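You operate a simulated robot arm through the tools that you are given. There is no shell and no other tool. Be economical: measure what you need, move in short steps, check, and stop when the job is done.

Carry out the task below with a simulated two-armed robot. There is one attempt and no reset: what you move stays moved.

## Task
Fetch the red tray and set it in the brown large tray. Put the white roller on the green tray. Open the right bench drawer, fetch the red nozzle and stand it in the inside of the right bench drawer and shut the drawer again. Fetch the small grey bin and set it on the layer pad on the 200 m and over shelf. Put the lemon pack on the under 200 m shelf. Open the clear card tray lid. Do these in any order. Set down upright: red nozzle, lemon pack.

It is judged by the outcome, as a careful person would: the job done as asked, and still so three seconds after it is handed in. It fails if anything else is knocked over, pushed out of place, dropped, spilled or broken. Lids that push on must go on centred and level and be pressed home; caps that screw on are set level and turned clockwise until they are tight.

## Robot
Two 7-joint arms with fingered hands on one trunk, on a base that drives. Base frame: it is fixed to the floor where the robot stands at the start and does not move with it; the origin is under the middle of the robot, x ahead of it, y to its left, z up. Lengths are in m, angles in rad, forces in N, time in s.
The left shoulder is at the start at [0.088, 0.17, 1.161], the right one opposite. With the tool pointing down near the work surface each hand reaches from about 0.34 to 0.78 m from the robot's upright axis, wherever it stands, measured 20 degrees to its own side. Places, roughly: clear card tray lid [10.9, -1.1, 1.7]; green tray [0.5, 0, 0.75]; inside of the right bench drawer [0.7, -1.3, 0.7]; large tray [1, -1, 0.75]; layer pad [-2, 0, 1]; lemon pack [1, -1.5, 1]; red nozzle (3x3x6 cm) [0.5, -1.1, 0.9]; right bench drawer [0.6, -1.3, 0.7]; small grey bin [0.5, -1.5, 0.75]; under 200 m shelf [-2.1, -0.6, 1]; white roller (5x5x5 cm) [0.5, -1, 0.9]. Payload 4 kg a hand.
The tool frame of a hand sits at the grasp point between the pads (the TCP): z along the fingers, y along the line on which they close. The tips reach 0.026 m beyond it. The gripper opens to 0.132 m. The gripper's body begins 0.073 m behind the TCP. The gripper is a hand of 4 fingers: y runs from the thumb to the fingers, the wrist lies at [0, 0, -0.224] in the tool frame.
Orientation is that of the tool frame in the base frame, as [roll, pitch, yaw] about the fixed x, y, z axes, in that order (R = Rz(yaw) Ry(pitch) Rx(roll)). With the fingers straight down and closing along the base's y, the tool's x points along the base's -x, its y along +y and its z along -z.

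## Interface
- The arms move only by the tool servo_tool. It takes "left_targets", "right_targets" or both (then of equal length, played together; a hand with none holds still); each is a list of rows, each a list of 6 numbers: the shift along the tool's x, y, z in units of 100 mm (1.0 is 100 mm), then the turn, a rotation vector about the tool's x, y, z in units of 120 degrees (1.0 is 120 degrees). In form: [[dx, dy, dz, rx, ry, rz], ...]. A call has 1 to 10 rows; each row is the pose to reach, as a shift and turn from the pose commanded when the call began, along the tool's axes at that moment. A call with a number of a shift or a turn outside -1 to 1 is refused whole. Rows are played at 5 a second. More than 0.05 m and 0.15 rad between two rows, and nothing of the call is played. A pose out of reach is approached as far as the arm can. The call stops where the force on the tool passes 40 N (or 10 N more than at its start, if that is more) or the arm is blocked; 0.2 s more then pass. In this call time passes only in rows, and 0.2 s behind the last. It gives the time, the measured TCP pose, the force on the tool (base axes), the opening and the grip force at its end, in the units of the frame above (readings bear some noise), with the torque about the TCP (base axes, N m) and any sound that the robot's microphone picked up, and new pictures: "views" is both (left out), scene, wrist or none (wrist: the cameras of the hands that moved).
- Cameras (640 x 400 px; columns grow to the right, rows downward): "scene" is now at [0.1781, -0.0339, 1.3531]; the picture's right is [-0.38, -0.93, 0.00], its down [-0.40, 0.17, -0.90] and it looks along [0.83, -0.34, -0.43] (base axes); focal length 214 px, centre (320, 200). "left" rides on the left gripper at [-0.073, 0.006, -0.094] in its tool frame; the picture's right is [-0.08, -1.00, 0.00], its down [0.79, -0.06, -0.62] and it looks along [0.61, -0.05, 0.79] (tool axes); focal length 230 px, centre (320, 200). "right" rides on the right gripper at [0.073, 0.006, -0.094] in its tool frame; the picture's right is [-0.08, 1.00, 0.00], its down [-0.79, -0.06, -0.62] and it looks along [-0.61, -0.05, 0.79] (tool axes); focal length 230 px, centre (320, 200). There is no depth. A picture from a camera that has moved, and an enlarged one, comes with that camera's place and axes in the base frame and with its lens.
- lift_body(by): slides the trunk up (or, below 0, down) by that many m; the arms and the scene camera ride with it, the base frame stays. It gives what a move gives, with no picture.
- roll_base(legs): drives the robot by 1 to 6 legs, each [ahead, left, turn to the left] in m, m and rad, along the robot's own axes; the way and the turn of a leg run together, so that a leg with both is an arc; at most 1.5 m and 3.142 rad a leg. The arms and the cameras ride along, it lands a little off, and it stops where it bumps. It gives what a move gives, and a new picture of the scene camera.
- move_fingers(finger1, finger2, finger3, thumb_bend, hand): sets how far each is bent, from 0 (flat) to 1 (curled in); at 0.3 the hand is open as for a grip, at 0.7 the pads meet at the TCP. One left out holds its place. A second passes; each finger stops where it meets its share of the squeeze, and holds until it gets a number again. It is the only way to open and close the hand. It gives what a move gives, with no picture; readings hold the bend of each and the force on the fingers (four entries, about 0 where the hand has none), thumb and palm.
- aim_head(pan, tilt): turns the head with the scene camera to pan (to the left, within 1.396 rad either way) and tilt (down, from -0.506 to 1.204), counted from straight ahead of the robot. It gives what a move gives, and a new picture of the scene camera.
- close_up(camera, box): a new picture of the part [left, top, right, bottom] of that camera's present view, enlarged. The clock stands still meanwhile.
- job_done(): hands the job in; it is judged then, once.

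Work in short steps. Places have to be worked out from the pictures, the camera data and where the tool is seen: move nearer, look again, correct. Check each grasp and each placing, and mend what went wrong. You have 196 turns and 260 pictures in all, those below and enlarged ones among them. Open the grippers and draw the arms clear of the work before you hand the job in, unless the task says otherwise.

The tools are called after "Call:" as name(argument=value, ...) on one line, values as JSON. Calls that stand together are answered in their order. servo_tool: Moves the arms, as the interface text tells. Its arguments: {"type":"object","properties":{"left_targets":{"type":"array"},"right_targets":{"type":"array"},"views":{"type":"string","enum":["both","scene","wrist","none"]}},"required":[]} The other tools are called the same way: lift_body (by) slides the trunk up or down; move_fingers (finger1, finger2, finger3, thumb_bend, hand) moves the fingers one by one; roll_base (legs) drives the base; aim_head (pan, tilt) turns the head that bears the scene camera; close_up (camera, box) takes an enlarged picture of a part of a camera's view; job_done () hands the job in.

At the start:

```text
time_s: 0.0
left_tcp_pos: [0.457, -0.0605, 1.1851]
left_orientation: [3.141, 0.0, -3.14]
left_contact_force: [0.6, 0.0, -0.3]
left_moment: [-0.02, 0.04, 0.01]
left_finger_gap: 0.1319
left_grip_force: 0.0
left_shape: jaw
left_bend: [0.3, 0.3, 0.3, 0.3]
left_finger forces: [0.0, 0.1, 0.1, 0.0, 0.1, 0.0]
right_tcp_pos: [0.3262, -0.4284, 1.1425]
right_orientation: [3.082, 0.003, 3.115]
right_contact_force: [-0.1, 0.4, -0.1]
right_moment: [-0.03, -0.02, -0.03]
right_finger_gap: 0.1318
right_grip_force: 0.0
right_shape: jaw
right_bend: [0.3, 0.3, 0.3, 0.3]
right_finger forces: [0.1, 0.1, 0.0, 0.0, 0.0, 0.0]
trunk travel left (down, up): [-0.175, 0.176]
robot x, y, heading: [0.0022, 0.0028, 0.001]
head pan, tilt: [-0.586, 1.201]
```

scene: 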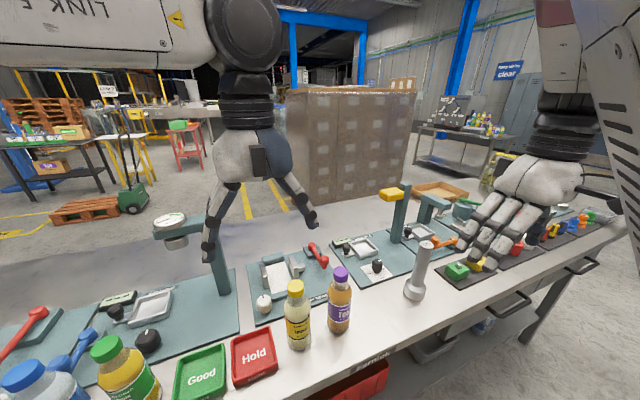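
right: 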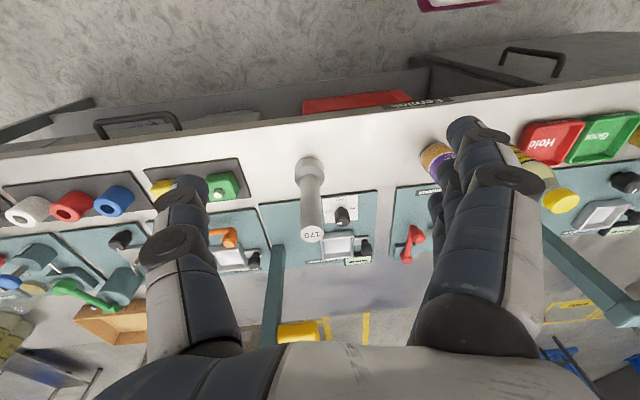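
left: 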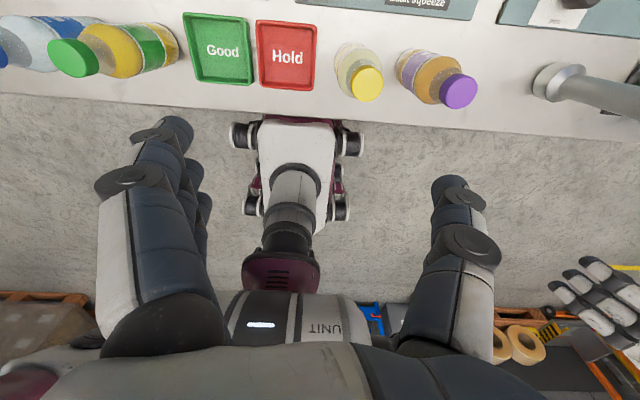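

The bench runs along -y to my right, with the Good (green) and Hold (red) trays in front. I'll turn the head further right to see the rest of the bench.

Call:
aim_head(pan=-1.0, tilt=1.2)

Call:
close_up(camera="right", box=[0, 130, 320, 330])

```text
time_s: 0.9
left_tcp_pos: [0.4568, -0.0592, 1.1844]
left_orientation: [3.14, 0.0, -3.139]
left_contact_force: [0.5, -0.9, 0.2]
left_moment: [0.0, -0.02, -0.01]
left_finger_gap: 0.1321
left_grip_force: 0.1
left_shape: jaw
left_bend: [0.3, 0.3, 0.3, 0.3]
left_finger forces: [0.1, 0.0, 0.1, 0.1, 0.0, 0.1]
right_tcp_pos: [0.3265, -0.4281, 1.1408]
right_orientation: [3.074, 0.002, 3.114]
right_contact_force: [0.6, 0.8, 0.6]
right_moment: [0.02, 0.03, 0.0]
right_finger_gap: 0.1319
right_grip_force: 0.3
right_shape: jaw
right_bend: [0.3, 0.3, 0.3, 0.3]
right_finger forces: [0.0, 0.0, 0.1, 0.0, 0.0, 0.1]
trunk travel left (down, up): [-0.175, 0.176]
robot x, y, heading: [0.0016, -0.001, 0.0]
head pan, tilt: [-1.0, 1.201]
camera scene: at [0.1771, -0.0357, 1.3524], right [-0.4, -0.92, 0.0], down [-0.4, 0.18, -0.9], along [0.82, -0.36, -0.44], focal length 214 px, centre (320, 200)
```

scene: 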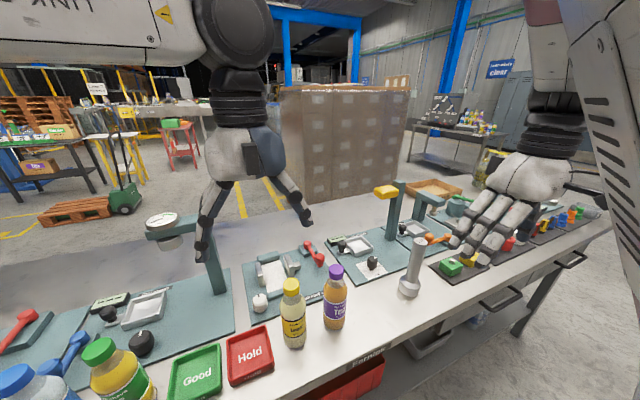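

```text
2.00 times, centred on (160, 230) of right
camera zoom: at [0.2526, -0.4263, 1.2349], right [0.11, 0.99, 0.07], down [0.78, -0.12, 0.61], along [0.61, -0.01, -0.79], focal length 460 px, centre (640, 140)
```

zoom: 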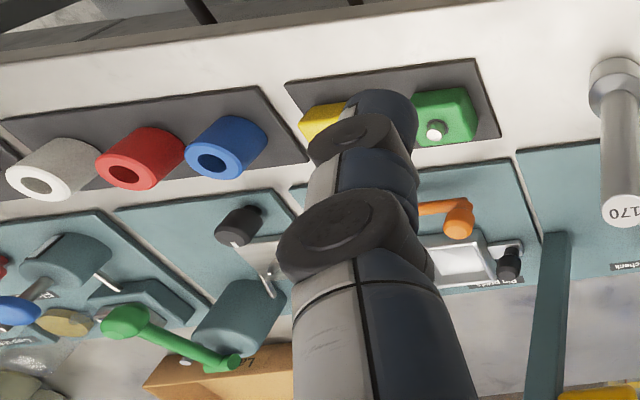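

The camera axes hardly changed although the head reads pan -1.0, so it may lag. I'll ask again for a view further right.

Call:
aim_head(pan=-1.0, tilt=0.7)

```text
time_s: 1.8
left_tcp_pos: [0.4568, -0.0594, 1.1852]
left_orientation: [3.141, 0.0, -3.14]
left_contact_force: [-1.1, 0.8, 0.2]
left_moment: [-0.03, 0.02, 0.04]
left_finger_gap: 0.1318
left_grip_force: 0.1
left_shape: jaw
left_bend: [0.3, 0.3, 0.3, 0.3]
left_finger forces: [0.0, 0.0, 0.1, 0.0, 0.0, 0.1]
right_tcp_pos: [0.326, -0.4286, 1.1413]
right_orientation: [3.074, 0.002, 3.114]
right_contact_force: [0.1, -0.1, 0.3]
right_moment: [0.01, 0.02, 0.01]
right_finger_gap: 0.1318
right_grip_force: 0.1
right_shape: jaw
right_bend: [0.3, 0.3, 0.3, 0.3]
right_finger forces: [0.1, 0.1, 0.1, 0.1, 0.1, 0.0]
trunk travel left (down, up): [-0.175, 0.176]
robot x, y, heading: [0.0013, 0.0007, 0.003]
head pan, tilt: [-1.0, 0.7]
camera scene: at [0.1771, -0.036, 1.3526], right [-0.4, -0.92, 0.0], down [-0.4, 0.18, -0.9], along [0.82, -0.36, -0.44], focal length 214 px, centre (320, 200)
```

scene: 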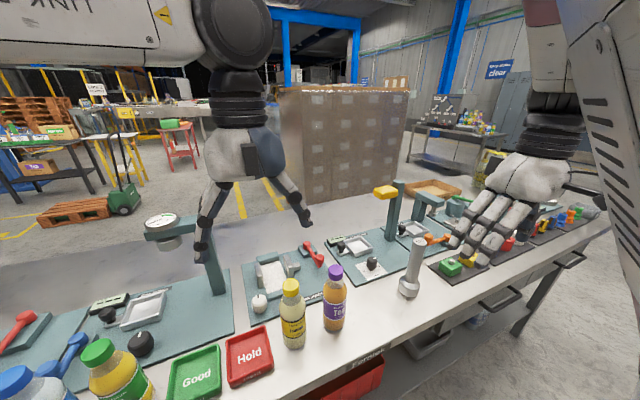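

The view did not change with tilt either. I'll test once with a big opposite command to learn whether the head moves at all.

Call:
aim_head(pan=0.6, tilt=0.3)

```text
time_s: 3.5
left_tcp_pos: [0.458, -0.0593, 1.1852]
left_orientation: [3.141, -0.001, -3.14]
left_contact_force: [0.5, 0.0, 0.9]
left_moment: [-0.02, 0.02, 0.0]
left_finger_gap: 0.1319
left_grip_force: 0.1
left_shape: jaw
left_bend: [0.3, 0.3, 0.3, 0.3]
left_finger forces: [0.1, 0.0, 0.0, 0.0, 0.1, 0.0]
right_tcp_pos: [0.3268, -0.4272, 1.1424]
right_orientation: [3.079, 0.003, 3.114]
right_contact_force: [0.5, 0.1, 0.1]
right_moment: [0.04, 0.01, 0.03]
right_finger_gap: 0.1318
right_grip_force: 0.1
right_shape: jaw
right_bend: [0.3, 0.3, 0.3, 0.3]
right_finger forces: [0.0, 0.1, 0.0, 0.0, 0.1, 0.0]
trunk travel left (down, up): [-0.175, 0.176]
robot x, y, heading: [-0.0002, 0.0037, -0.002]
head pan, tilt: [0.6, 0.3]
camera scene: at [0.1701, 0.0537, 1.3669], right [0.56, -0.83, 0.0], down [-0.24, -0.17, -0.96], along [0.79, 0.54, -0.3], focal length 214 px, centre (320, 200)
```

scene: 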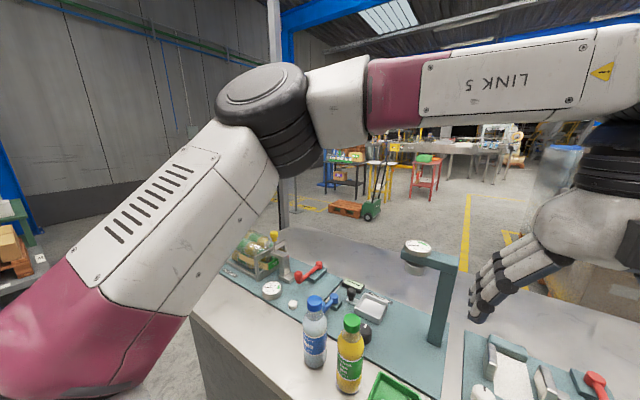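

The head does move; something limits it to the right. I'll look straight ahead and down.

Call:
aim_head(pan=0.0, tilt=0.9)

Call:
close_up(camera="right", box=[0, 240, 200, 400])

```text
time_s: 4.5
left_tcp_pos: [0.4556, -0.0591, 1.1856]
left_orientation: [-3.141, 0.001, -3.139]
left_contact_force: [-0.2, -0.2, 0.1]
left_moment: [0.05, 0.01, 0.0]
left_finger_gap: 0.132
left_grip_force: 0.0
left_shape: jaw
left_bend: [0.3, 0.3, 0.3, 0.3]
left_finger forces: [0.0, 0.1, 0.0, 0.1, 0.0, 0.0]
right_tcp_pos: [0.3251, -0.4289, 1.1429]
right_orientation: [3.076, 0.003, 3.113]
right_contact_force: [-0.8, -0.2, 0.5]
right_moment: [0.0, -0.02, 0.02]
right_finger_gap: 0.1321
right_grip_force: 0.1
right_shape: jaw
right_bend: [0.3, 0.3, 0.3, 0.3]
right_finger forces: [0.1, 0.1, 0.0, 0.0, 0.0, 0.0]
trunk travel left (down, up): [-0.175, 0.176]
robot x, y, heading: [0.0002, 0.0007, 0.003]
head pan, tilt: [0.0, 0.901]
camera scene: at [0.1685, 0.0011, 1.3147], right [0.0, -1.0, 0.0], down [-0.78, 0.0, -0.62], along [0.62, 0.0, -0.78], focal length 214 px, centre (320, 200)
```

scene: 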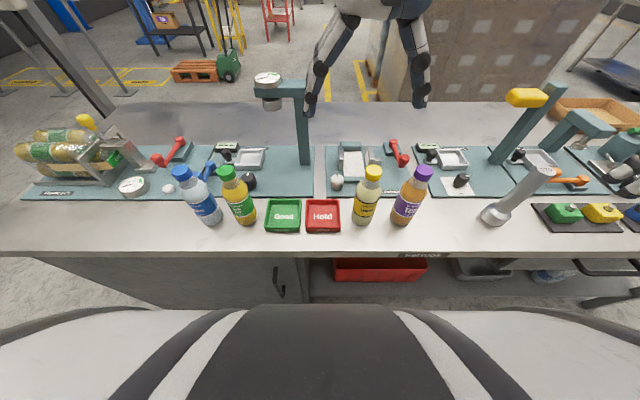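

```text
2.50 times, centred on (100, 320) of right
camera zoom: at [0.2528, -0.4259, 1.2356], right [0.1, 0.99, 0.06], down [0.78, -0.12, 0.61], along [0.62, -0.01, -0.79], focal length 575 px, centre (870, -100)
```

zoom: 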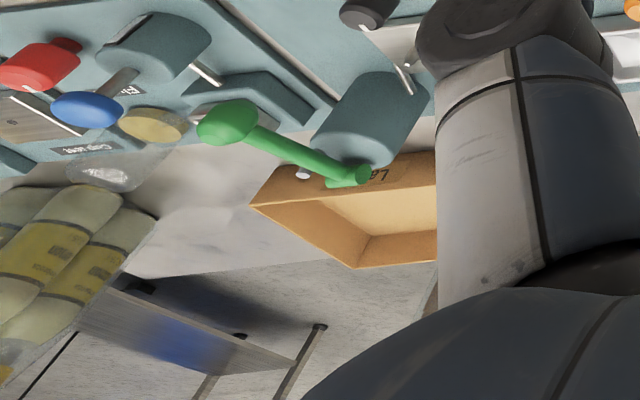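

Now everything on the bench is visible. I'll zoom on the Hold/Good trays and on the right end.

Call:
close_up(camera="scene", box=[250, 180, 410, 280])

Call:
close_up(camera="scene", box=[440, 70, 640, 290])

```text
4.00 times, centred on (330, 230) of scene
camera zoom: at [0.1685, 0.0011, 1.3147], right [0.0, -1.0, 0.0], down [-0.78, 0.0, -0.62], along [0.62, 0.0, -0.78], focal length 858 px, centre (280, 80)
```

zoom: 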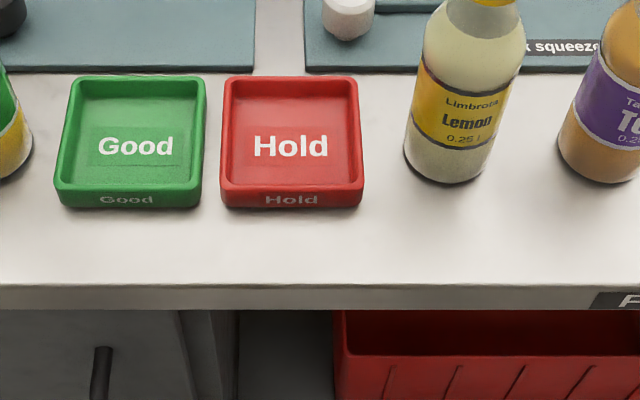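

```text
1.82 times, centred on (540, 180) of scene
camera zoom: at [0.1685, 0.0011, 1.3147], right [0.0, -1.0, 0.0], down [-0.78, 0.0, -0.62], along [0.62, 0.0, -0.78], focal length 390 px, centre (-80, 236)
```

zoom: 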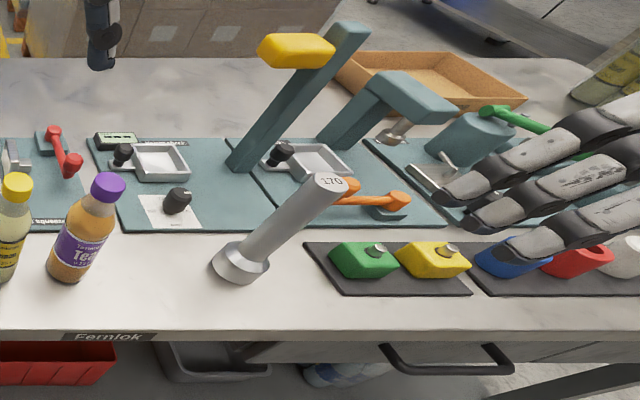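

Hold tray spans about x 0.438–0.526, y −0.049–0.037, top z≈0.87. I'll turn the left hand 90° about its z so it closes along base x, moving over the tray centre.

Call:
servo_tool(left_targets=[[-0.03, 0.06, 0, 0, 0, 0.07], [-0.06, 0.12, 0, 0, 0, 0.14], [-0.09, 0.18, 0, 0, 0, 0.21], [-0.12, 0.24, 0, 0, 0, 0.28], [-0.15, 0.3, 0, 0, 0, 0.35], [-0.18, 0.36, 0, 0, 0, 0.42], [-0.2, 0.42, 0, 0, 0, 0.49], [-0.22, 0.48, 0, 0, 0, 0.56], [-0.25, 0.54, 0, 0, 0, 0.63], [-0.25, 0.54, 0, 0, 0, 0.7]], views="both")

```text
time_s: 6.7
left_tcp_pos: [0.4815, -0.006, 1.1846]
left_orientation: [3.141, 0.0, 1.673]
left_contact_force: [0.0, -0.8, -1.1]
left_moment: [0.0, -0.01, -0.02]
left_finger_gap: 0.132
left_grip_force: 0.0
left_shape: jaw
left_bend: [0.3, 0.3, 0.3, 0.3]
left_finger forces: [0.1, 0.1, 0.1, 0.0, 0.0, 0.0]
right_tcp_pos: [0.3265, -0.4284, 1.1417]
right_orientation: [3.076, 0.003, 3.114]
right_contact_force: [0.5, -0.1, 0.3]
right_moment: [-0.03, -0.02, -0.01]
right_finger_gap: 0.1318
right_grip_force: 0.1
right_shape: jaw
right_bend: [0.3, 0.3, 0.3, 0.3]
right_finger forces: [0.0, 0.0, 0.0, 0.1, 0.1, 0.0]
trunk travel left (down, up): [-0.175, 0.176]
robot x, y, heading: [-0.0005, -0.0028, 0.009]
head pan, tilt: [0.0, 0.901]
camera scene: at [0.1686, 0.0009, 1.3147], right [0.0, -1.0, 0.0], down [-0.78, 0.0, -0.62], along [0.62, 0.0, -0.78], focal length 214 px, centre (320, 200)
camera left: at [0.4943, -0.0775, 1.2789], right [-0.98, -0.18, 0.0], down [-0.14, 0.77, 0.62], along [-0.11, 0.61, -0.79], focal length 230 px, centre (320, 200)
```

scene: 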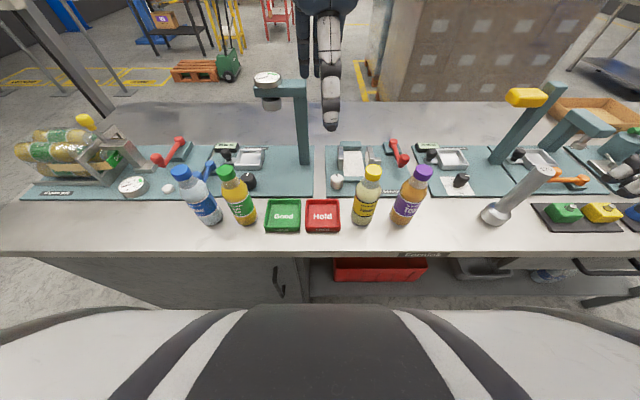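
left: 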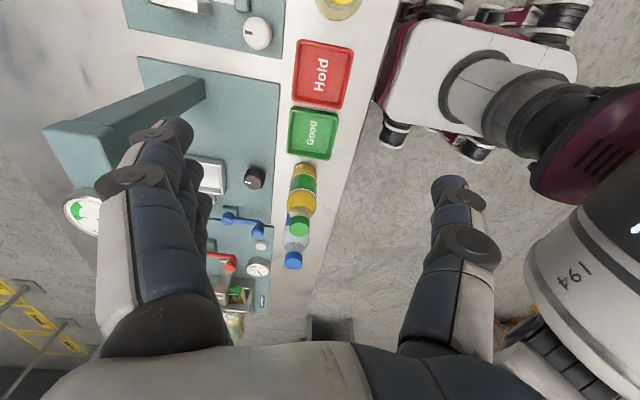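

Left hand is over the tray. I'll finish the turn and descend 0.1 m with the arm, then use the trunk for more.

Call:
servo_tool(left_targets=[[0, 0, 0.4, 0, 0, 0.045], [0, 0, 0.8, 0, 0, 0.045], [0, 0, 1.0, 0, 0, 0.045]], views="none")

Call:
lift_body(by=-0.17)

Call:
close_up(camera="left", box=[0, 0, 640, 400])

Call:
aim_head(pan=0.0, tilt=0.95)

```text
time_s: 7.5
left_tcp_pos: [0.4823, -0.0053, 1.0854]
left_orientation: [3.139, -0.001, 1.581]
left_contact_force: [-0.5, -0.2, -0.2]
left_moment: [0.05, 0.0, -0.03]
left_finger_gap: 0.1318
left_grip_force: 0.0
left_shape: jaw
left_bend: [0.3, 0.3, 0.3, 0.3]
left_finger forces: [0.1, 0.0, 0.0, 0.0, 0.1, 0.1]
right_tcp_pos: [0.3252, -0.429, 1.1413]
right_orientation: [3.077, 0.003, 3.114]
right_contact_force: [-0.2, 0.6, 0.2]
right_moment: [0.0, 0.01, -0.03]
right_finger_gap: 0.132
right_grip_force: 0.0
right_shape: jaw
right_bend: [0.3, 0.3, 0.3, 0.3]
right_finger forces: [0.0, 0.0, 0.1, 0.1, 0.1, 0.0]
trunk travel left (down, up): [-0.175, 0.176]
robot x, y, heading: [0.0026, 0.0015, -0.001]
head pan, tilt: [0.0, 0.901]
```

```text
time_s: 9.4
left_tcp_pos: [0.4813, -0.0057, 0.916]
left_orientation: [3.138, 0.0, 1.582]
left_contact_force: [-0.1, 0.2, -0.8]
left_moment: [-0.04, 0.0, 0.02]
left_finger_gap: 0.1321
left_grip_force: 0.0
left_shape: jaw
left_bend: [0.3, 0.3, 0.3, 0.3]
left_finger forces: [0.0, 0.0, 0.1, 0.0, 0.1, 0.0]
right_tcp_pos: [0.3731, -0.4317, 0.8997]
right_orientation: [3.047, -0.324, 3.083]
right_contact_force: [0.2, 0.4, 0.3]
right_moment: [-0.04, -0.01, 0.01]
right_finger_gap: 0.1318
right_grip_force: 0.0
right_shape: jaw
right_bend: [0.3, 0.3, 0.3, 0.3]
right_finger forces: [0.0, 0.0, 0.1, 0.0, 0.1, 0.0]
trunk travel left (down, up): [-0.005, 0.346]
robot x, y, heading: [-0.0008, -0.002, -0.0]
head pan, tilt: [0.0, 0.901]
```

```text
1.00 times, centred on (320, 200) of left (not enlarged: the box is as wide or as high as the picture)
camera zoom: at [0.4866, -0.0785, 1.0099], right [-1.0, -0.09, 0.0], down [-0.07, 0.78, 0.62], along [-0.05, 0.61, -0.79], focal length 230 px, centre (320, 200)
```

zoom: 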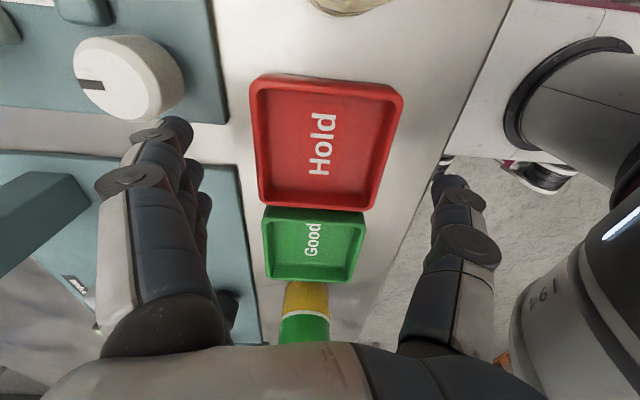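

```text
time_s: 10.0
left_tcp_pos: [0.4824, -0.0053, 0.915]
left_orientation: [-3.141, -0.001, 1.585]
left_contact_force: [-0.2, -0.1, 0.8]
left_moment: [-0.09, 0.04, 0.0]
left_finger_gap: 0.1321
left_grip_force: 0.0
left_shape: jaw
left_bend: [0.3, 0.3, 0.3, 0.3]
left_finger forces: [0.0, 0.1, 0.0, 0.1, 0.1, 0.0]
right_tcp_pos: [0.3739, -0.4324, 0.8998]
right_orientation: [3.044, -0.322, 3.086]
right_contact_force: [0.5, 0.8, -0.5]
right_moment: [0.02, -0.02, 0.0]
right_finger_gap: 0.1321
right_grip_force: 0.1
right_shape: jaw
right_bend: [0.3, 0.3, 0.3, 0.3]
right_finger forces: [0.1, 0.0, 0.0, 0.0, 0.0, 0.1]
trunk travel left (down, up): [-0.005, 0.346]
robot x, y, heading: [0.0003, -0.0006, 0.001]
head pan, tilt: [0.0, 0.949]
camera scene: at [0.3374, 0.001, 1.1146], right [0.0, -1.0, 0.0], down [-0.81, 0.0, -0.58], along [0.58, 0.0, -0.81], focal length 214 px, centre (320, 200)
```

scene: 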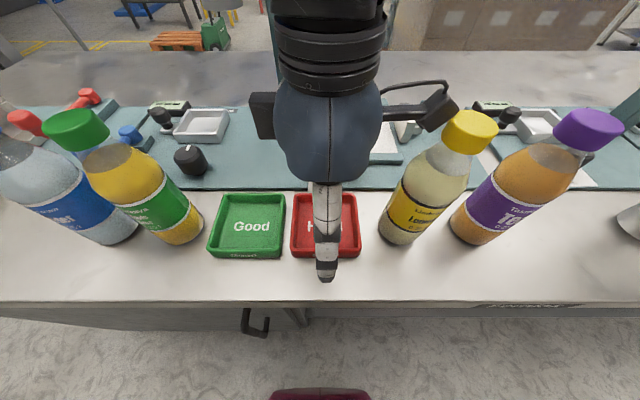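

The wrist camera would come close to the Lemon bottle's cap (axis y≈−0.112), so I shift the hand 12 mm to +y and lean it slightly away, then lower to about z 0.878.

Call:
servo_tool(left_targets=[[0.06, 0, 0, 0, -0.025, 0], [0.12, 0, 0, 0, -0.05, 0], [0.12, 0, 0.15, 0, -0.05, 0], [0.12, 0, 0.28, 0, -0.05, 0], [0.12, 0, 0.37, 0, -0.05, 0]], views="both")

```text
time_s: 11.2
left_tcp_pos: [0.4798, 0.0064, 0.8812]
left_orientation: [3.133, 0.107, 1.581]
left_contact_force: [-10.3, 1.4, 26.5]
left_moment: [0.71, -1.9, 0.42]
left_finger_gap: 0.1313
left_grip_force: 0.1
left_shape: jaw
left_bend: [0.3, 0.3, 0.3, 0.3]
left_finger forces: [0.0, 0.2, 26.3, 0.1, 0.1, 0.1]
right_tcp_pos: [0.3708, -0.4338, 0.9029]
right_orientation: [3.045, -0.318, 3.083]
right_contact_force: [-0.1, -1.0, 0.0]
right_moment: [0.01, -0.01, 0.01]
right_finger_gap: 0.1321
right_grip_force: 0.0
right_shape: jaw
right_bend: [0.3, 0.3, 0.3, 0.3]
right_finger forces: [0.0, 0.0, 0.0, 0.1, 0.0, 0.0]
trunk travel left (down, up): [-0.005, 0.346]
robot x, y, heading: [-0.0032, 0.0001, 0.001]
head pan, tilt: [0.0, 0.949]
camera scene: at [0.3342, 0.001, 1.1162], right [0.0, -1.0, 0.0], down [-0.81, 0.0, -0.58], along [0.58, 0.0, -0.81], focal length 214 px, centre (320, 200)
camera left: at [0.4843, -0.0561, 0.9829], right [-1.0, -0.09, 0.0], down [-0.07, 0.85, 0.53], along [-0.05, 0.53, -0.85], focal length 230 px, centre (320, 200)
```

scene: 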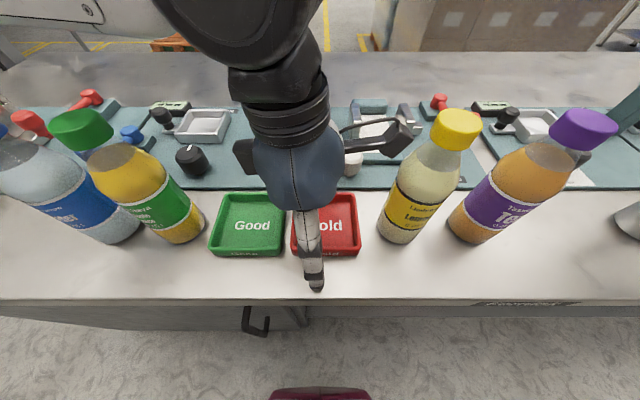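
left: 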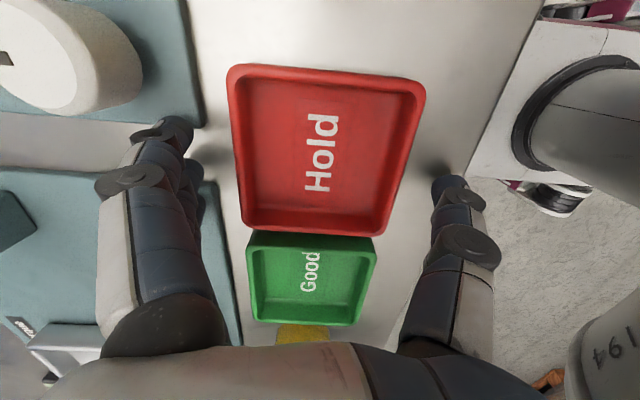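

Finger 3 touches the bench/mat at TCP z 0.881. I'll raise 4 mm and close gently.

Call:
servo_tool(left_targets=[[0, 0, -0.05, 0, 0, 0]], views="none")

Call:
move_fingers(hand="left", finger1=0.5, finger2=0.5, finger3=0.5, thumb_bend=0.5)

Call:
close_up(camera="left", box=[0, 0, 640, 400])

```text
time_s: 11.6
left_tcp_pos: [0.4808, 0.0072, 0.8833]
left_orientation: [-3.141, 0.104, 1.583]
left_contact_force: [-3.8, -3.7, 10.8]
left_moment: [0.18, -0.75, -0.16]
left_finger_gap: 0.1318
left_grip_force: 0.0
left_shape: jaw
left_bend: [0.3, 0.3, 0.3, 0.3]
left_finger forces: [0.0, 0.0, 10.7, 0.1, 0.0, 0.1]
right_tcp_pos: [0.3712, -0.4328, 0.9011]
right_orientation: [3.047, -0.323, 3.082]
right_contact_force: [-0.2, 0.2, -0.8]
right_moment: [-0.03, -0.02, -0.04]
right_finger_gap: 0.1317
right_grip_force: 0.0
right_shape: jaw
right_bend: [0.3, 0.3, 0.3, 0.3]
right_finger forces: [0.1, 0.0, 0.0, 0.0, 0.0, 0.1]
trunk travel left (down, up): [-0.005, 0.346]
robot x, y, heading: [0.0006, 0.0015, -0.001]
head pan, tilt: [0.0, 0.949]
```

```text
time_s: 12.6
left_tcp_pos: [0.4823, 0.0068, 0.884]
left_orientation: [3.138, 0.105, 1.584]
left_contact_force: [9.7, 0.1, 26.8]
left_moment: [-0.08, -2.19, 0.04]
left_finger_gap: 0.0965
left_grip_force: 18.4
left_shape: fingers
left_bend: [0.41, 0.43, 0.34, 0.48]
left_finger forces: [15.3, 5.9, 11.2, 0.1, 4.8, 0.1]
right_tcp_pos: [0.3727, -0.4328, 0.9009]
right_orientation: [3.047, -0.321, 3.083]
right_contact_force: [-0.2, -0.5, 0.8]
right_moment: [0.04, -0.04, 0.01]
right_finger_gap: 0.1319
right_grip_force: 0.0
right_shape: jaw
right_bend: [0.3, 0.3, 0.3, 0.3]
right_finger forces: [0.1, 0.0, 0.1, 0.0, 0.0, 0.0]
trunk travel left (down, up): [-0.005, 0.346]
robot x, y, heading: [-0.0016, 0.0008, 0.001]
head pan, tilt: [0.0, 0.949]
```

```text
1.00 times, centred on (320, 200) of left (not enlarged: the box is as wide or as high as the picture)
camera zoom: at [0.4871, -0.0554, 0.9854], right [-1.0, -0.09, 0.0], down [-0.07, 0.84, 0.53], along [-0.05, 0.53, -0.85], focal length 230 px, centre (320, 200)
```

zoom: 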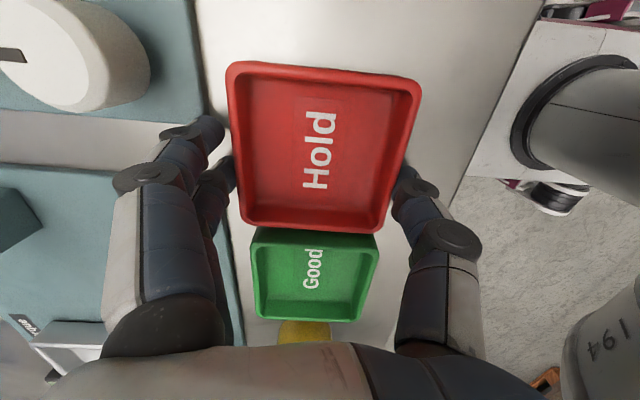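

Fingers press on the table (force up 27 N). I'll raise 6 mm and close again.

Call:
servo_tool(left_targets=[[0, 0, -0.07, 0, 0, 0]], views="none")

Call:
move_fingers(hand="left", finger1=0.55, finger2=0.55, finger3=0.55, thumb_bend=0.55)

Call:
close_up(camera="left", box=[0, 0, 640, 400])

```text
time_s: 13.0
left_tcp_pos: [0.4797, 0.0086, 0.888]
left_orientation: [-3.136, 0.103, 1.581]
left_contact_force: [2.6, 0.3, 3.6]
left_moment: [0.21, -0.56, -0.07]
left_finger_gap: 0.0884
left_grip_force: 11.7
left_shape: fingers
left_bend: [0.45, 0.44, 0.37, 0.47]
left_finger forces: [4.1, 4.0, 6.7, 0.0, 8.0, 0.1]
right_tcp_pos: [0.3733, -0.433, 0.8999]
right_orientation: [3.048, -0.325, 3.082]
right_contact_force: [0.0, 0.6, 0.2]
right_moment: [0.01, -0.02, 0.01]
right_finger_gap: 0.1318
right_grip_force: 0.1
right_shape: jaw
right_bend: [0.3, 0.3, 0.3, 0.3]
right_finger forces: [0.0, 0.0, 0.0, 0.1, 0.1, 0.0]
trunk travel left (down, up): [-0.005, 0.346]
robot x, y, heading: [0.0011, 0.0022, -0.002]
head pan, tilt: [0.0, 0.949]
```

```text
time_s: 14.0
left_tcp_pos: [0.4807, 0.0079, 0.8895]
left_orientation: [3.141, 0.105, 1.584]
left_contact_force: [-0.1, 0.5, -3.6]
left_moment: [0.06, -0.01, 0.02]
left_finger_gap: 0.0879
left_grip_force: 18.3
left_shape: fingers
left_bend: [0.47, 0.47, 0.48, 0.49]
left_finger forces: [5.9, 6.0, 6.5, 0.0, 18.5, 0.1]
right_tcp_pos: [0.3735, -0.4324, 0.9006]
right_orientation: [3.048, -0.322, 3.081]
right_contact_force: [1.1, 0.0, 0.5]
right_moment: [-0.03, 0.01, 0.02]
right_finger_gap: 0.132
right_grip_force: 0.2
right_shape: jaw
right_bend: [0.3, 0.3, 0.3, 0.3]
right_finger forces: [0.0, 0.0, 0.1, 0.1, 0.0, 0.1]
trunk travel left (down, up): [-0.005, 0.346]
robot x, y, heading: [0.0005, -0.0013, 0.001]
head pan, tilt: [0.0, 0.949]
```

```text
1.00 times, centred on (320, 200) of left (not enlarged: the box is as wide or as high as the picture)
camera zoom: at [0.4875, -0.0549, 0.9906], right [-1.0, -0.09, 0.01], down [-0.07, 0.84, 0.53], along [-0.05, 0.53, -0.85], focal length 230 px, centre (320, 200)
```

zoom: 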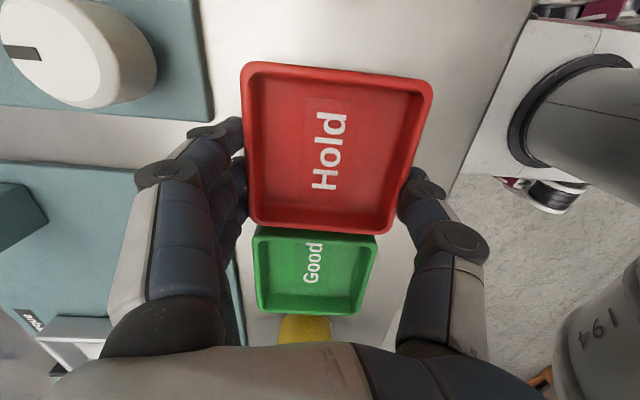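

The grip is balanced (18 N, gap 0.088) and the tray's weight shows. I'll lift straight up and level it, then raise the trunk.

Call:
servo_tool(left_targets=[[0, 0, -0.3, 0, 0, 0], [0, 0, -0.6, 0, 0, 0], [0, 0, -0.9, 0, 0.03, 0], [0, 0, -1.0, 0, 0.05, 0]], views="wrist")

Call:
lift_body(by=0.3)

Call:
aim_head(pan=-0.3, tilt=0.7)

```text
time_s: 15.0
left_tcp_pos: [0.4833, 0.02, 0.9881]
left_orientation: [-3.136, 0.0, 1.587]
left_contact_force: [1.1, -0.5, -4.1]
left_moment: [0.05, -0.01, -0.03]
left_finger_gap: 0.088
left_grip_force: 18.4
left_shape: fingers
left_bend: [0.47, 0.47, 0.48, 0.49]
left_finger forces: [5.9, 6.0, 6.4, 0.0, 18.2, 0.0]
right_tcp_pos: [0.3749, -0.4323, 0.9002]
right_orientation: [3.046, -0.323, 3.083]
right_contact_force: [-0.2, 0.4, -1.0]
right_moment: [0.03, 0.02, 0.02]
right_finger_gap: 0.1319
right_grip_force: 0.0
right_shape: jaw
right_bend: [0.3, 0.3, 0.3, 0.3]
right_finger forces: [0.1, 0.1, 0.0, 0.0, 0.0, 0.0]
trunk travel left (down, up): [-0.005, 0.346]
robot x, y, heading: [0.0, -0.0037, -0.001]
head pan, tilt: [0.0, 0.949]
camera left: at [0.49, -0.0539, 1.0819], right [-1.0, -0.09, 0.01], down [-0.07, 0.78, 0.62], along [-0.06, 0.61, -0.79], focal length 230 px, centre (320, 200)
```

left: 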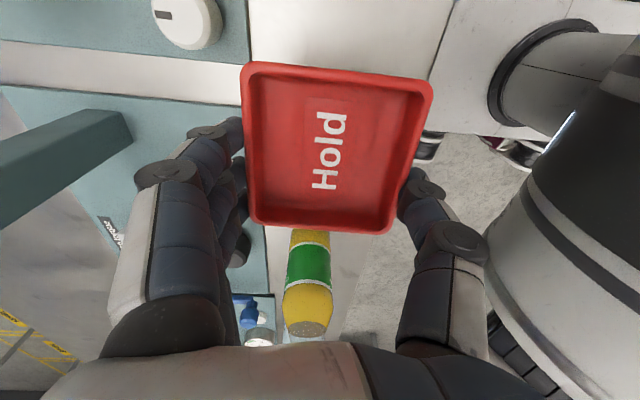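

```text
time_s: 18.0
left_tcp_pos: [0.4814, 0.0186, 1.2883]
left_orientation: [-3.141, 0.001, 1.584]
left_contact_force: [0.0, 0.2, -3.1]
left_moment: [0.08, -0.03, 0.01]
left_finger_gap: 0.0877
left_grip_force: 18.5
left_shape: fingers
left_bend: [0.47, 0.47, 0.48, 0.49]
left_finger forces: [5.7, 6.0, 6.6, 0.1, 18.3, 0.0]
right_tcp_pos: [0.3828, -0.4272, 1.2086]
right_orientation: [3.09, -0.323, 3.116]
right_contact_force: [-0.6, 0.0, -0.3]
right_moment: [0.03, 0.0, 0.02]
right_finger_gap: 0.1321
right_grip_force: 0.0
right_shape: jaw
right_bend: [0.3, 0.3, 0.3, 0.3]
right_finger forces: [0.1, 0.1, 0.1, 0.0, 0.0, 0.0]
trunk travel left (down, up): [-0.305, 0.046]
robot x, y, heading: [0.002, 0.005, 0.005]
head pan, tilt: [0.0, 0.949]
```

```text
time_s: 18.8
left_tcp_pos: [0.4818, 0.0185, 1.2893]
left_orientation: [3.14, 0.0, 1.582]
left_contact_force: [0.1, 0.5, -2.9]
left_moment: [0.04, -0.01, 0.01]
left_finger_gap: 0.0881
left_grip_force: 18.5
left_shape: fingers
left_bend: [0.47, 0.47, 0.48, 0.49]
left_finger forces: [5.8, 6.0, 6.5, 0.0, 18.2, 0.0]
right_tcp_pos: [0.3822, -0.4285, 1.2089]
right_orientation: [3.088, -0.322, 3.114]
right_contact_force: [0.3, 0.4, -0.5]
right_moment: [-0.03, 0.0, -0.04]
right_finger_gap: 0.1318
right_grip_force: 0.0
right_shape: jaw
right_bend: [0.3, 0.3, 0.3, 0.3]
right_finger forces: [0.0, 0.1, 0.0, 0.0, 0.0, 0.1]
trunk travel left (down, up): [-0.305, 0.046]
robot x, y, heading: [0.0021, 0.0006, -0.002]
head pan, tilt: [-0.3, 0.7]
camera scene: at [0.1213, -0.024, 1.4637], right [-0.29, -0.96, 0.0], down [-0.62, 0.19, -0.76], along [0.73, -0.23, -0.64], focal length 214 px, centre (320, 200)
```

scene: 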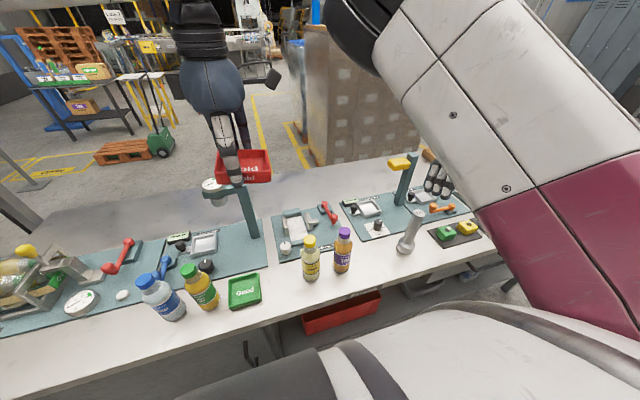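

The tray is held high above the bench fixtures. I'll drive sideways to the right along the bench.

Call:
roll_base(legs=[[0, -0.9, 0]])

```text
time_s: 27.2
left_tcp_pos: [0.4848, -0.8888, 1.289]
left_orientation: [3.142, 0.0, 1.59]
left_contact_force: [0.6, -0.4, -2.8]
left_moment: [0.05, 0.0, 0.0]
left_finger_gap: 0.0879
left_grip_force: 17.9
left_shape: fingers
left_bend: [0.47, 0.47, 0.48, 0.49]
left_finger forces: [5.8, 6.1, 6.5, 0.1, 18.3, 0.1]
right_tcp_pos: [0.3899, -1.3346, 1.2079]
right_orientation: [3.091, -0.321, 3.123]
right_contact_force: [0.2, -0.6, 0.0]
right_moment: [0.02, 0.03, -0.01]
right_finger_gap: 0.1317
right_grip_force: 0.1
right_shape: jaw
right_bend: [0.3, 0.3, 0.3, 0.3]
right_finger forces: [0.0, 0.0, 0.1, 0.0, 0.0, 0.0]
trunk travel left (down, up): [-0.305, 0.046]
robot x, y, heading: [0.0014, -0.9087, 0.004]
head pan, tilt: [-0.3, 0.7]
camera scene: at [0.1248, -0.9332, 1.4637], right [-0.29, -0.96, 0.0], down [-0.62, 0.19, -0.76], along [0.73, -0.22, -0.64], focal length 214 px, centre (320, 200)
```

scene: 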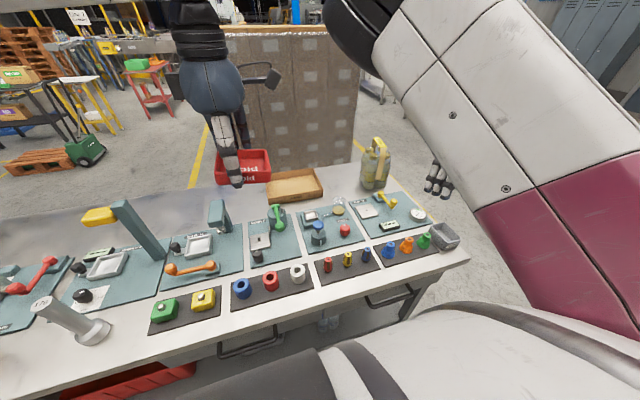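

Whole right end is now visible; zooming in.

Call:
close_up(camera="scene", box=[200, 130, 480, 330])

```text
2.00 times, centred on (340, 230) of scene
camera zoom: at [0.1248, -0.9332, 1.4637], right [-0.29, -0.96, 0.0], down [-0.62, 0.19, -0.76], along [0.73, -0.22, -0.64], focal length 429 px, centre (280, 140)
```

zoom: 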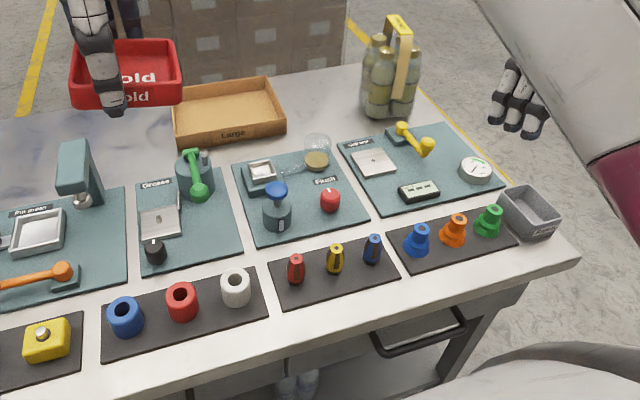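

Computed: brown tray ≈ x 0.855–1.01, y −0.92…−1.17; roller (0.483,−0.968); red nozzle (0.478,−1.065); lemon pack (0.84,−1.41). I'll turn the left hand back 90° so it closes along y (more room in the tray), then drive closer.

Call:
servo_tool(left_targets=[[0, 0.1, 0, 0, 0, -0.07], [0, 0.2, 0, 0, 0, -0.14], [0, 0.3, 0, 0, 0, -0.21], [0, 0.4, 0, 0, 0, -0.28], [0, 0.5, 0, 0, 0, -0.35], [0, 0.6, 0, 0, 0, -0.42], [0, 0.7, 0, 0, 0, -0.49], [0, 0.8, 0, 0, 0, -0.56], [0, 0.9, 0, 0, 0, -0.63], [0, 1.0, 0, 0, 0, -0.7]], views="none")

Call:
roll_base(legs=[[0, -0.33, 0], [0.1, 0, 0]])

```text
time_s: 29.4
left_tcp_pos: [0.5865, -0.8861, 1.2891]
left_orientation: [-3.141, 0.0, 3.058]
left_contact_force: [-0.1, 0.1, -4.1]
left_moment: [-0.01, 0.04, 0.01]
left_finger_gap: 0.0878
left_grip_force: 18.7
left_shape: fingers
left_bend: [0.47, 0.47, 0.48, 0.49]
left_finger forces: [5.8, 6.0, 6.6, 0.0, 18.2, 0.1]
right_tcp_pos: [0.3887, -1.3359, 1.2085]
right_orientation: [3.088, -0.322, 3.123]
right_contact_force: [-0.5, -0.2, -0.1]
right_moment: [0.02, -0.02, 0.0]
right_finger_gap: 0.1321
right_grip_force: 0.0
right_shape: jaw
right_bend: [0.3, 0.3, 0.3, 0.3]
right_finger forces: [0.0, 0.0, 0.0, 0.0, 0.0, 0.0]
trunk travel left (down, up): [-0.305, 0.046]
robot x, y, heading: [0.0033, -0.9065, 0.003]
head pan, tilt: [-0.3, 0.7]
```

```text
time_s: 33.6
left_tcp_pos: [0.6861, -1.2187, 1.2899]
left_orientation: [3.141, -0.001, 3.053]
left_contact_force: [-0.5, 0.4, -3.4]
left_moment: [0.03, 0.01, 0.0]
left_finger_gap: 0.0878
left_grip_force: 18.0
left_shape: fingers
left_bend: [0.47, 0.47, 0.48, 0.49]
left_finger forces: [5.8, 5.9, 6.5, 0.0, 18.2, 0.0]
right_tcp_pos: [0.4917, -1.6676, 1.2079]
right_orientation: [3.09, -0.321, 3.122]
right_contact_force: [-0.1, -0.2, 0.4]
right_moment: [0.03, 0.03, 0.01]
right_finger_gap: 0.1319
right_grip_force: 0.1
right_shape: jaw
right_bend: [0.3, 0.3, 0.3, 0.3]
right_finger forces: [0.1, 0.1, 0.0, 0.0, 0.1, 0.0]
trunk travel left (down, up): [-0.305, 0.046]
robot x, y, heading: [0.1069, -1.2449, 0.01]
head pan, tilt: [-0.3, 0.7]
camera scene: at [0.2278, -1.2659, 1.4637], right [-0.29, -0.96, 0.0], down [-0.62, 0.19, -0.76], along [0.73, -0.22, -0.64], focal length 214 px, centre (320, 200)
```

scene: 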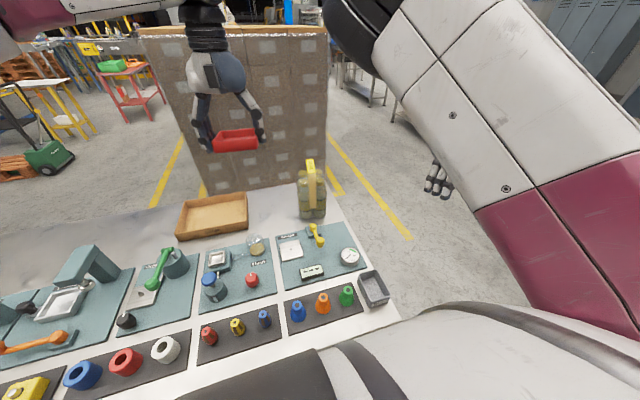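

Brown tray centre from here ≈ (0.93, −1.04). I'll move the left hand toward it at height in two moves.

Call:
servo_tool(left_targets=[[-0.2, 0.3, 0, 0, 0, -0.02], [-0.4, 0.6, 0, 0, 0, -0.04], [-0.7, 0.9, 0, 0, 0, -0.04], [-1.0, 0.98, 0, 0, 0, -0.04]], views="none")

Call:
servo_tool(left_targets=[[-0.3, 0.3, 0, 0, 0, 0], [-0.6, 0.6, 0, 0, 0, 0], [-0.9, 0.8, 0, 0, 0, 0], [-1.0, 0.8, 0, 0, 0, 0]], views="both")

```text
time_s: 34.6
left_tcp_pos: [0.7635, -1.1344, 1.289]
left_orientation: [-3.14, 0.001, 3.137]
left_contact_force: [0.0, 0.2, -3.7]
left_moment: [0.02, 0.0, 0.02]
left_finger_gap: 0.0877
left_grip_force: 18.5
left_shape: fingers
left_bend: [0.47, 0.47, 0.48, 0.49]
left_finger forces: [5.9, 6.0, 6.5, 0.0, 18.2, 0.0]
left hand out of reach, approached as far as the arm can: row 4
right_tcp_pos: [0.4914, -1.6662, 1.2076]
right_orientation: [3.09, -0.319, 3.123]
right_contact_force: [0.1, 0.1, -0.6]
right_moment: [-0.01, -0.02, 0.02]
right_finger_gap: 0.1319
right_grip_force: 0.0
right_shape: jaw
right_bend: [0.3, 0.3, 0.3, 0.3]
right_finger forces: [0.0, 0.1, 0.0, 0.0, 0.0, 0.0]
trunk travel left (down, up): [-0.305, 0.046]
robot x, y, heading: [0.1068, -1.2417, 0.005]
head pan, tilt: [-0.3, 0.7]
```

```text
time_s: 35.6
left_tcp_pos: [0.781, -1.0675, 1.2785]
left_orientation: [-3.14, -0.001, 3.141]
left_contact_force: [-1.0, -0.3, -3.9]
left_moment: [0.0, 0.05, -0.03]
left_finger_gap: 0.088
left_grip_force: 18.6
left_shape: fingers
left_bend: [0.47, 0.47, 0.48, 0.49]
left_finger forces: [5.9, 6.1, 6.5, 0.1, 18.6, 0.0]
left hand out of reach, approached as far as the arm can: row 1, 2, 3, 4
right_tcp_pos: [0.4928, -1.6679, 1.2086]
right_orientation: [3.089, -0.321, 3.123]
right_contact_force: [-0.1, -0.5, 0.5]
right_moment: [-0.01, 0.04, -0.01]
right_finger_gap: 0.132
right_grip_force: 0.1
right_shape: jaw
right_bend: [0.3, 0.3, 0.3, 0.3]
right_finger forces: [0.1, 0.0, 0.1, 0.0, 0.0, 0.0]
trunk travel left (down, up): [-0.305, 0.046]
robot x, y, heading: [0.1078, -1.2427, 0.006]
head pan, tilt: [-0.3, 0.7]
camera scene: at [0.2275, -1.2657, 1.4637], right [-0.29, -0.96, 0.0], down [-0.62, 0.19, -0.76], along [0.73, -0.22, -0.64], focal length 214 px, centre (320, 200)
camera left: at [0.8536, -1.0618, 1.3721], right [0.08, -1.0, 0.0], down [-0.79, -0.06, 0.62], along [-0.61, -0.05, -0.79], focal length 230 px, centre (320, 200)
```

scene: 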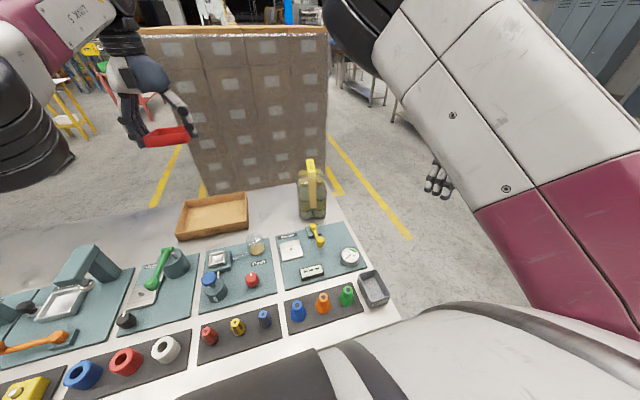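
left: 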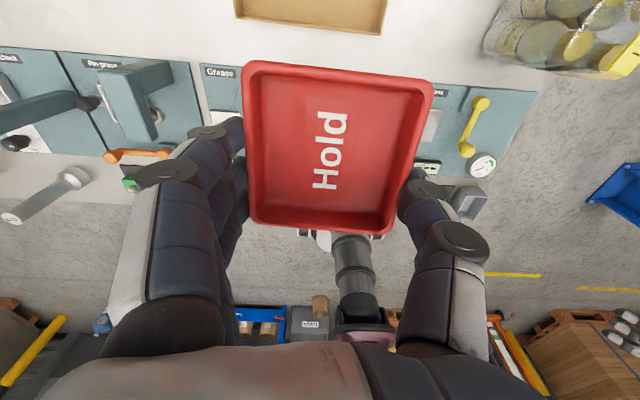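

Out of reach at this height: the wrist is far above the shoulder. I'll lower the left hand 0.1 m and retract the right hand back/up for clearance.

Call:
servo_tool(left_targets=[[0, 0, 0.3, 0, 0, 0], [0, 0, 0.6, 0, 0, 0], [0, 0, 0.9, 0, 0, 0], [0, 0, 1.0, 0, 0, 0]], right_targets=[[0.3, 0, -0.1, 0, 0, 0], [0.6, 0, -0.2, 0, 0, 0], [0.9, 0, -0.3, 0, 0, 0], [1.0, 0, -0.4, 0, 0, 0]], views="none")

```text
time_s: 36.6
left_tcp_pos: [0.8018, -1.0695, 1.1882]
left_orientation: [-3.141, -0.004, 3.141]
left_contact_force: [0.1, 0.3, -3.6]
left_moment: [-0.01, 0.07, -0.02]
left_finger_gap: 0.088
left_grip_force: 18.8
left_shape: fingers
left_bend: [0.47, 0.47, 0.48, 0.49]
left_finger forces: [5.9, 6.1, 6.5, 0.0, 18.4, 0.1]
left hand out of reach, approached as far as the arm can: row 1, 2, 3, 4
right_tcp_pos: [0.3997, -1.6759, 1.2694]
right_orientation: [3.054, -0.335, 3.093]
right_contact_force: [-1.0, 0.4, -0.9]
right_moment: [-0.01, -0.01, 0.01]
right_finger_gap: 0.1319
right_grip_force: 0.1
right_shape: jaw
right_bend: [0.3, 0.3, 0.3, 0.3]
right_finger forces: [0.1, 0.0, 0.0, 0.0, 0.0, 0.1]
trunk travel left (down, up): [-0.305, 0.046]
robot x, y, heading: [0.1029, -1.2411, 0.014]
head pan, tilt: [-0.3, 0.7]
```

Now lower the trunk 0.15 (its lean also helps reach forward).

Call:
lift_body(by=-0.15)

Call:
aim_head(pan=0.2, tilt=0.7)

```text
time_s: 38.4
left_tcp_pos: [0.8173, -1.0716, 0.9216]
left_orientation: [-3.14, -0.186, 3.14]
left_contact_force: [-5.7, -0.6, 13.8]
left_moment: [0.02, -0.22, -0.13]
left_finger_gap: 0.0892
left_grip_force: 20.7
left_shape: fingers
left_bend: [0.48, 0.47, 0.47, 0.49]
left_finger forces: [9.2, 6.3, 5.6, 0.0, 20.8, 0.0]
right_tcp_pos: [0.3987, -1.6768, 1.1186]
right_orientation: [3.043, -0.328, 3.096]
right_contact_force: [0.2, -0.6, 0.2]
right_moment: [0.0, 0.01, -0.03]
right_finger_gap: 0.1319
right_grip_force: 0.0
right_shape: jaw
right_bend: [0.3, 0.3, 0.3, 0.3]
right_finger forces: [0.0, 0.0, 0.0, 0.0, 0.0, 0.0]
trunk travel left (down, up): [-0.155, 0.196]
robot x, y, heading: [0.1031, -1.2414, 0.009]
head pan, tilt: [-0.3, 0.7]
```

```text
time_s: 39.3
left_tcp_pos: [0.8184, -1.0716, 0.9188]
left_orientation: [-3.141, -0.187, 3.14]
left_contact_force: [-6.1, -1.6, 15.3]
left_moment: [-0.22, -0.25, -0.26]
left_finger_gap: 0.0891
left_grip_force: 21.0
left_shape: fingers
left_bend: [0.48, 0.47, 0.48, 0.49]
left_finger forces: [8.0, 6.2, 5.5, 0.0, 22.5, 0.0]
right_tcp_pos: [0.4001, -1.6745, 1.1192]
right_orientation: [3.04, -0.321, 3.099]
right_contact_force: [0.7, 0.5, 0.1]
right_moment: [-0.02, -0.01, 0.0]
right_finger_gap: 0.1319
right_grip_force: 0.1
right_shape: jaw
right_bend: [0.3, 0.3, 0.3, 0.3]
right_finger forces: [0.1, 0.1, 0.0, 0.0, 0.0, 0.1]
trunk travel left (down, up): [-0.155, 0.196]
robot x, y, heading: [0.1066, -1.2409, 0.002]
head pan, tilt: [0.201, 0.7]
camera scene: at [0.2967, -1.224, 1.3102], right [0.21, -0.98, 0.0], down [-0.63, -0.13, -0.77], along [0.75, 0.16, -0.64], focal length 214 px, centre (320, 200)
```

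scene: 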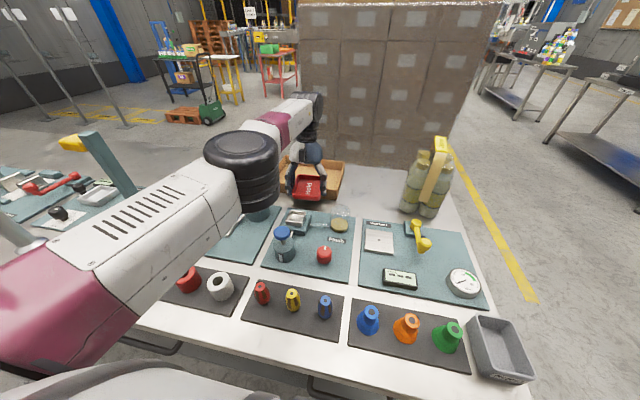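

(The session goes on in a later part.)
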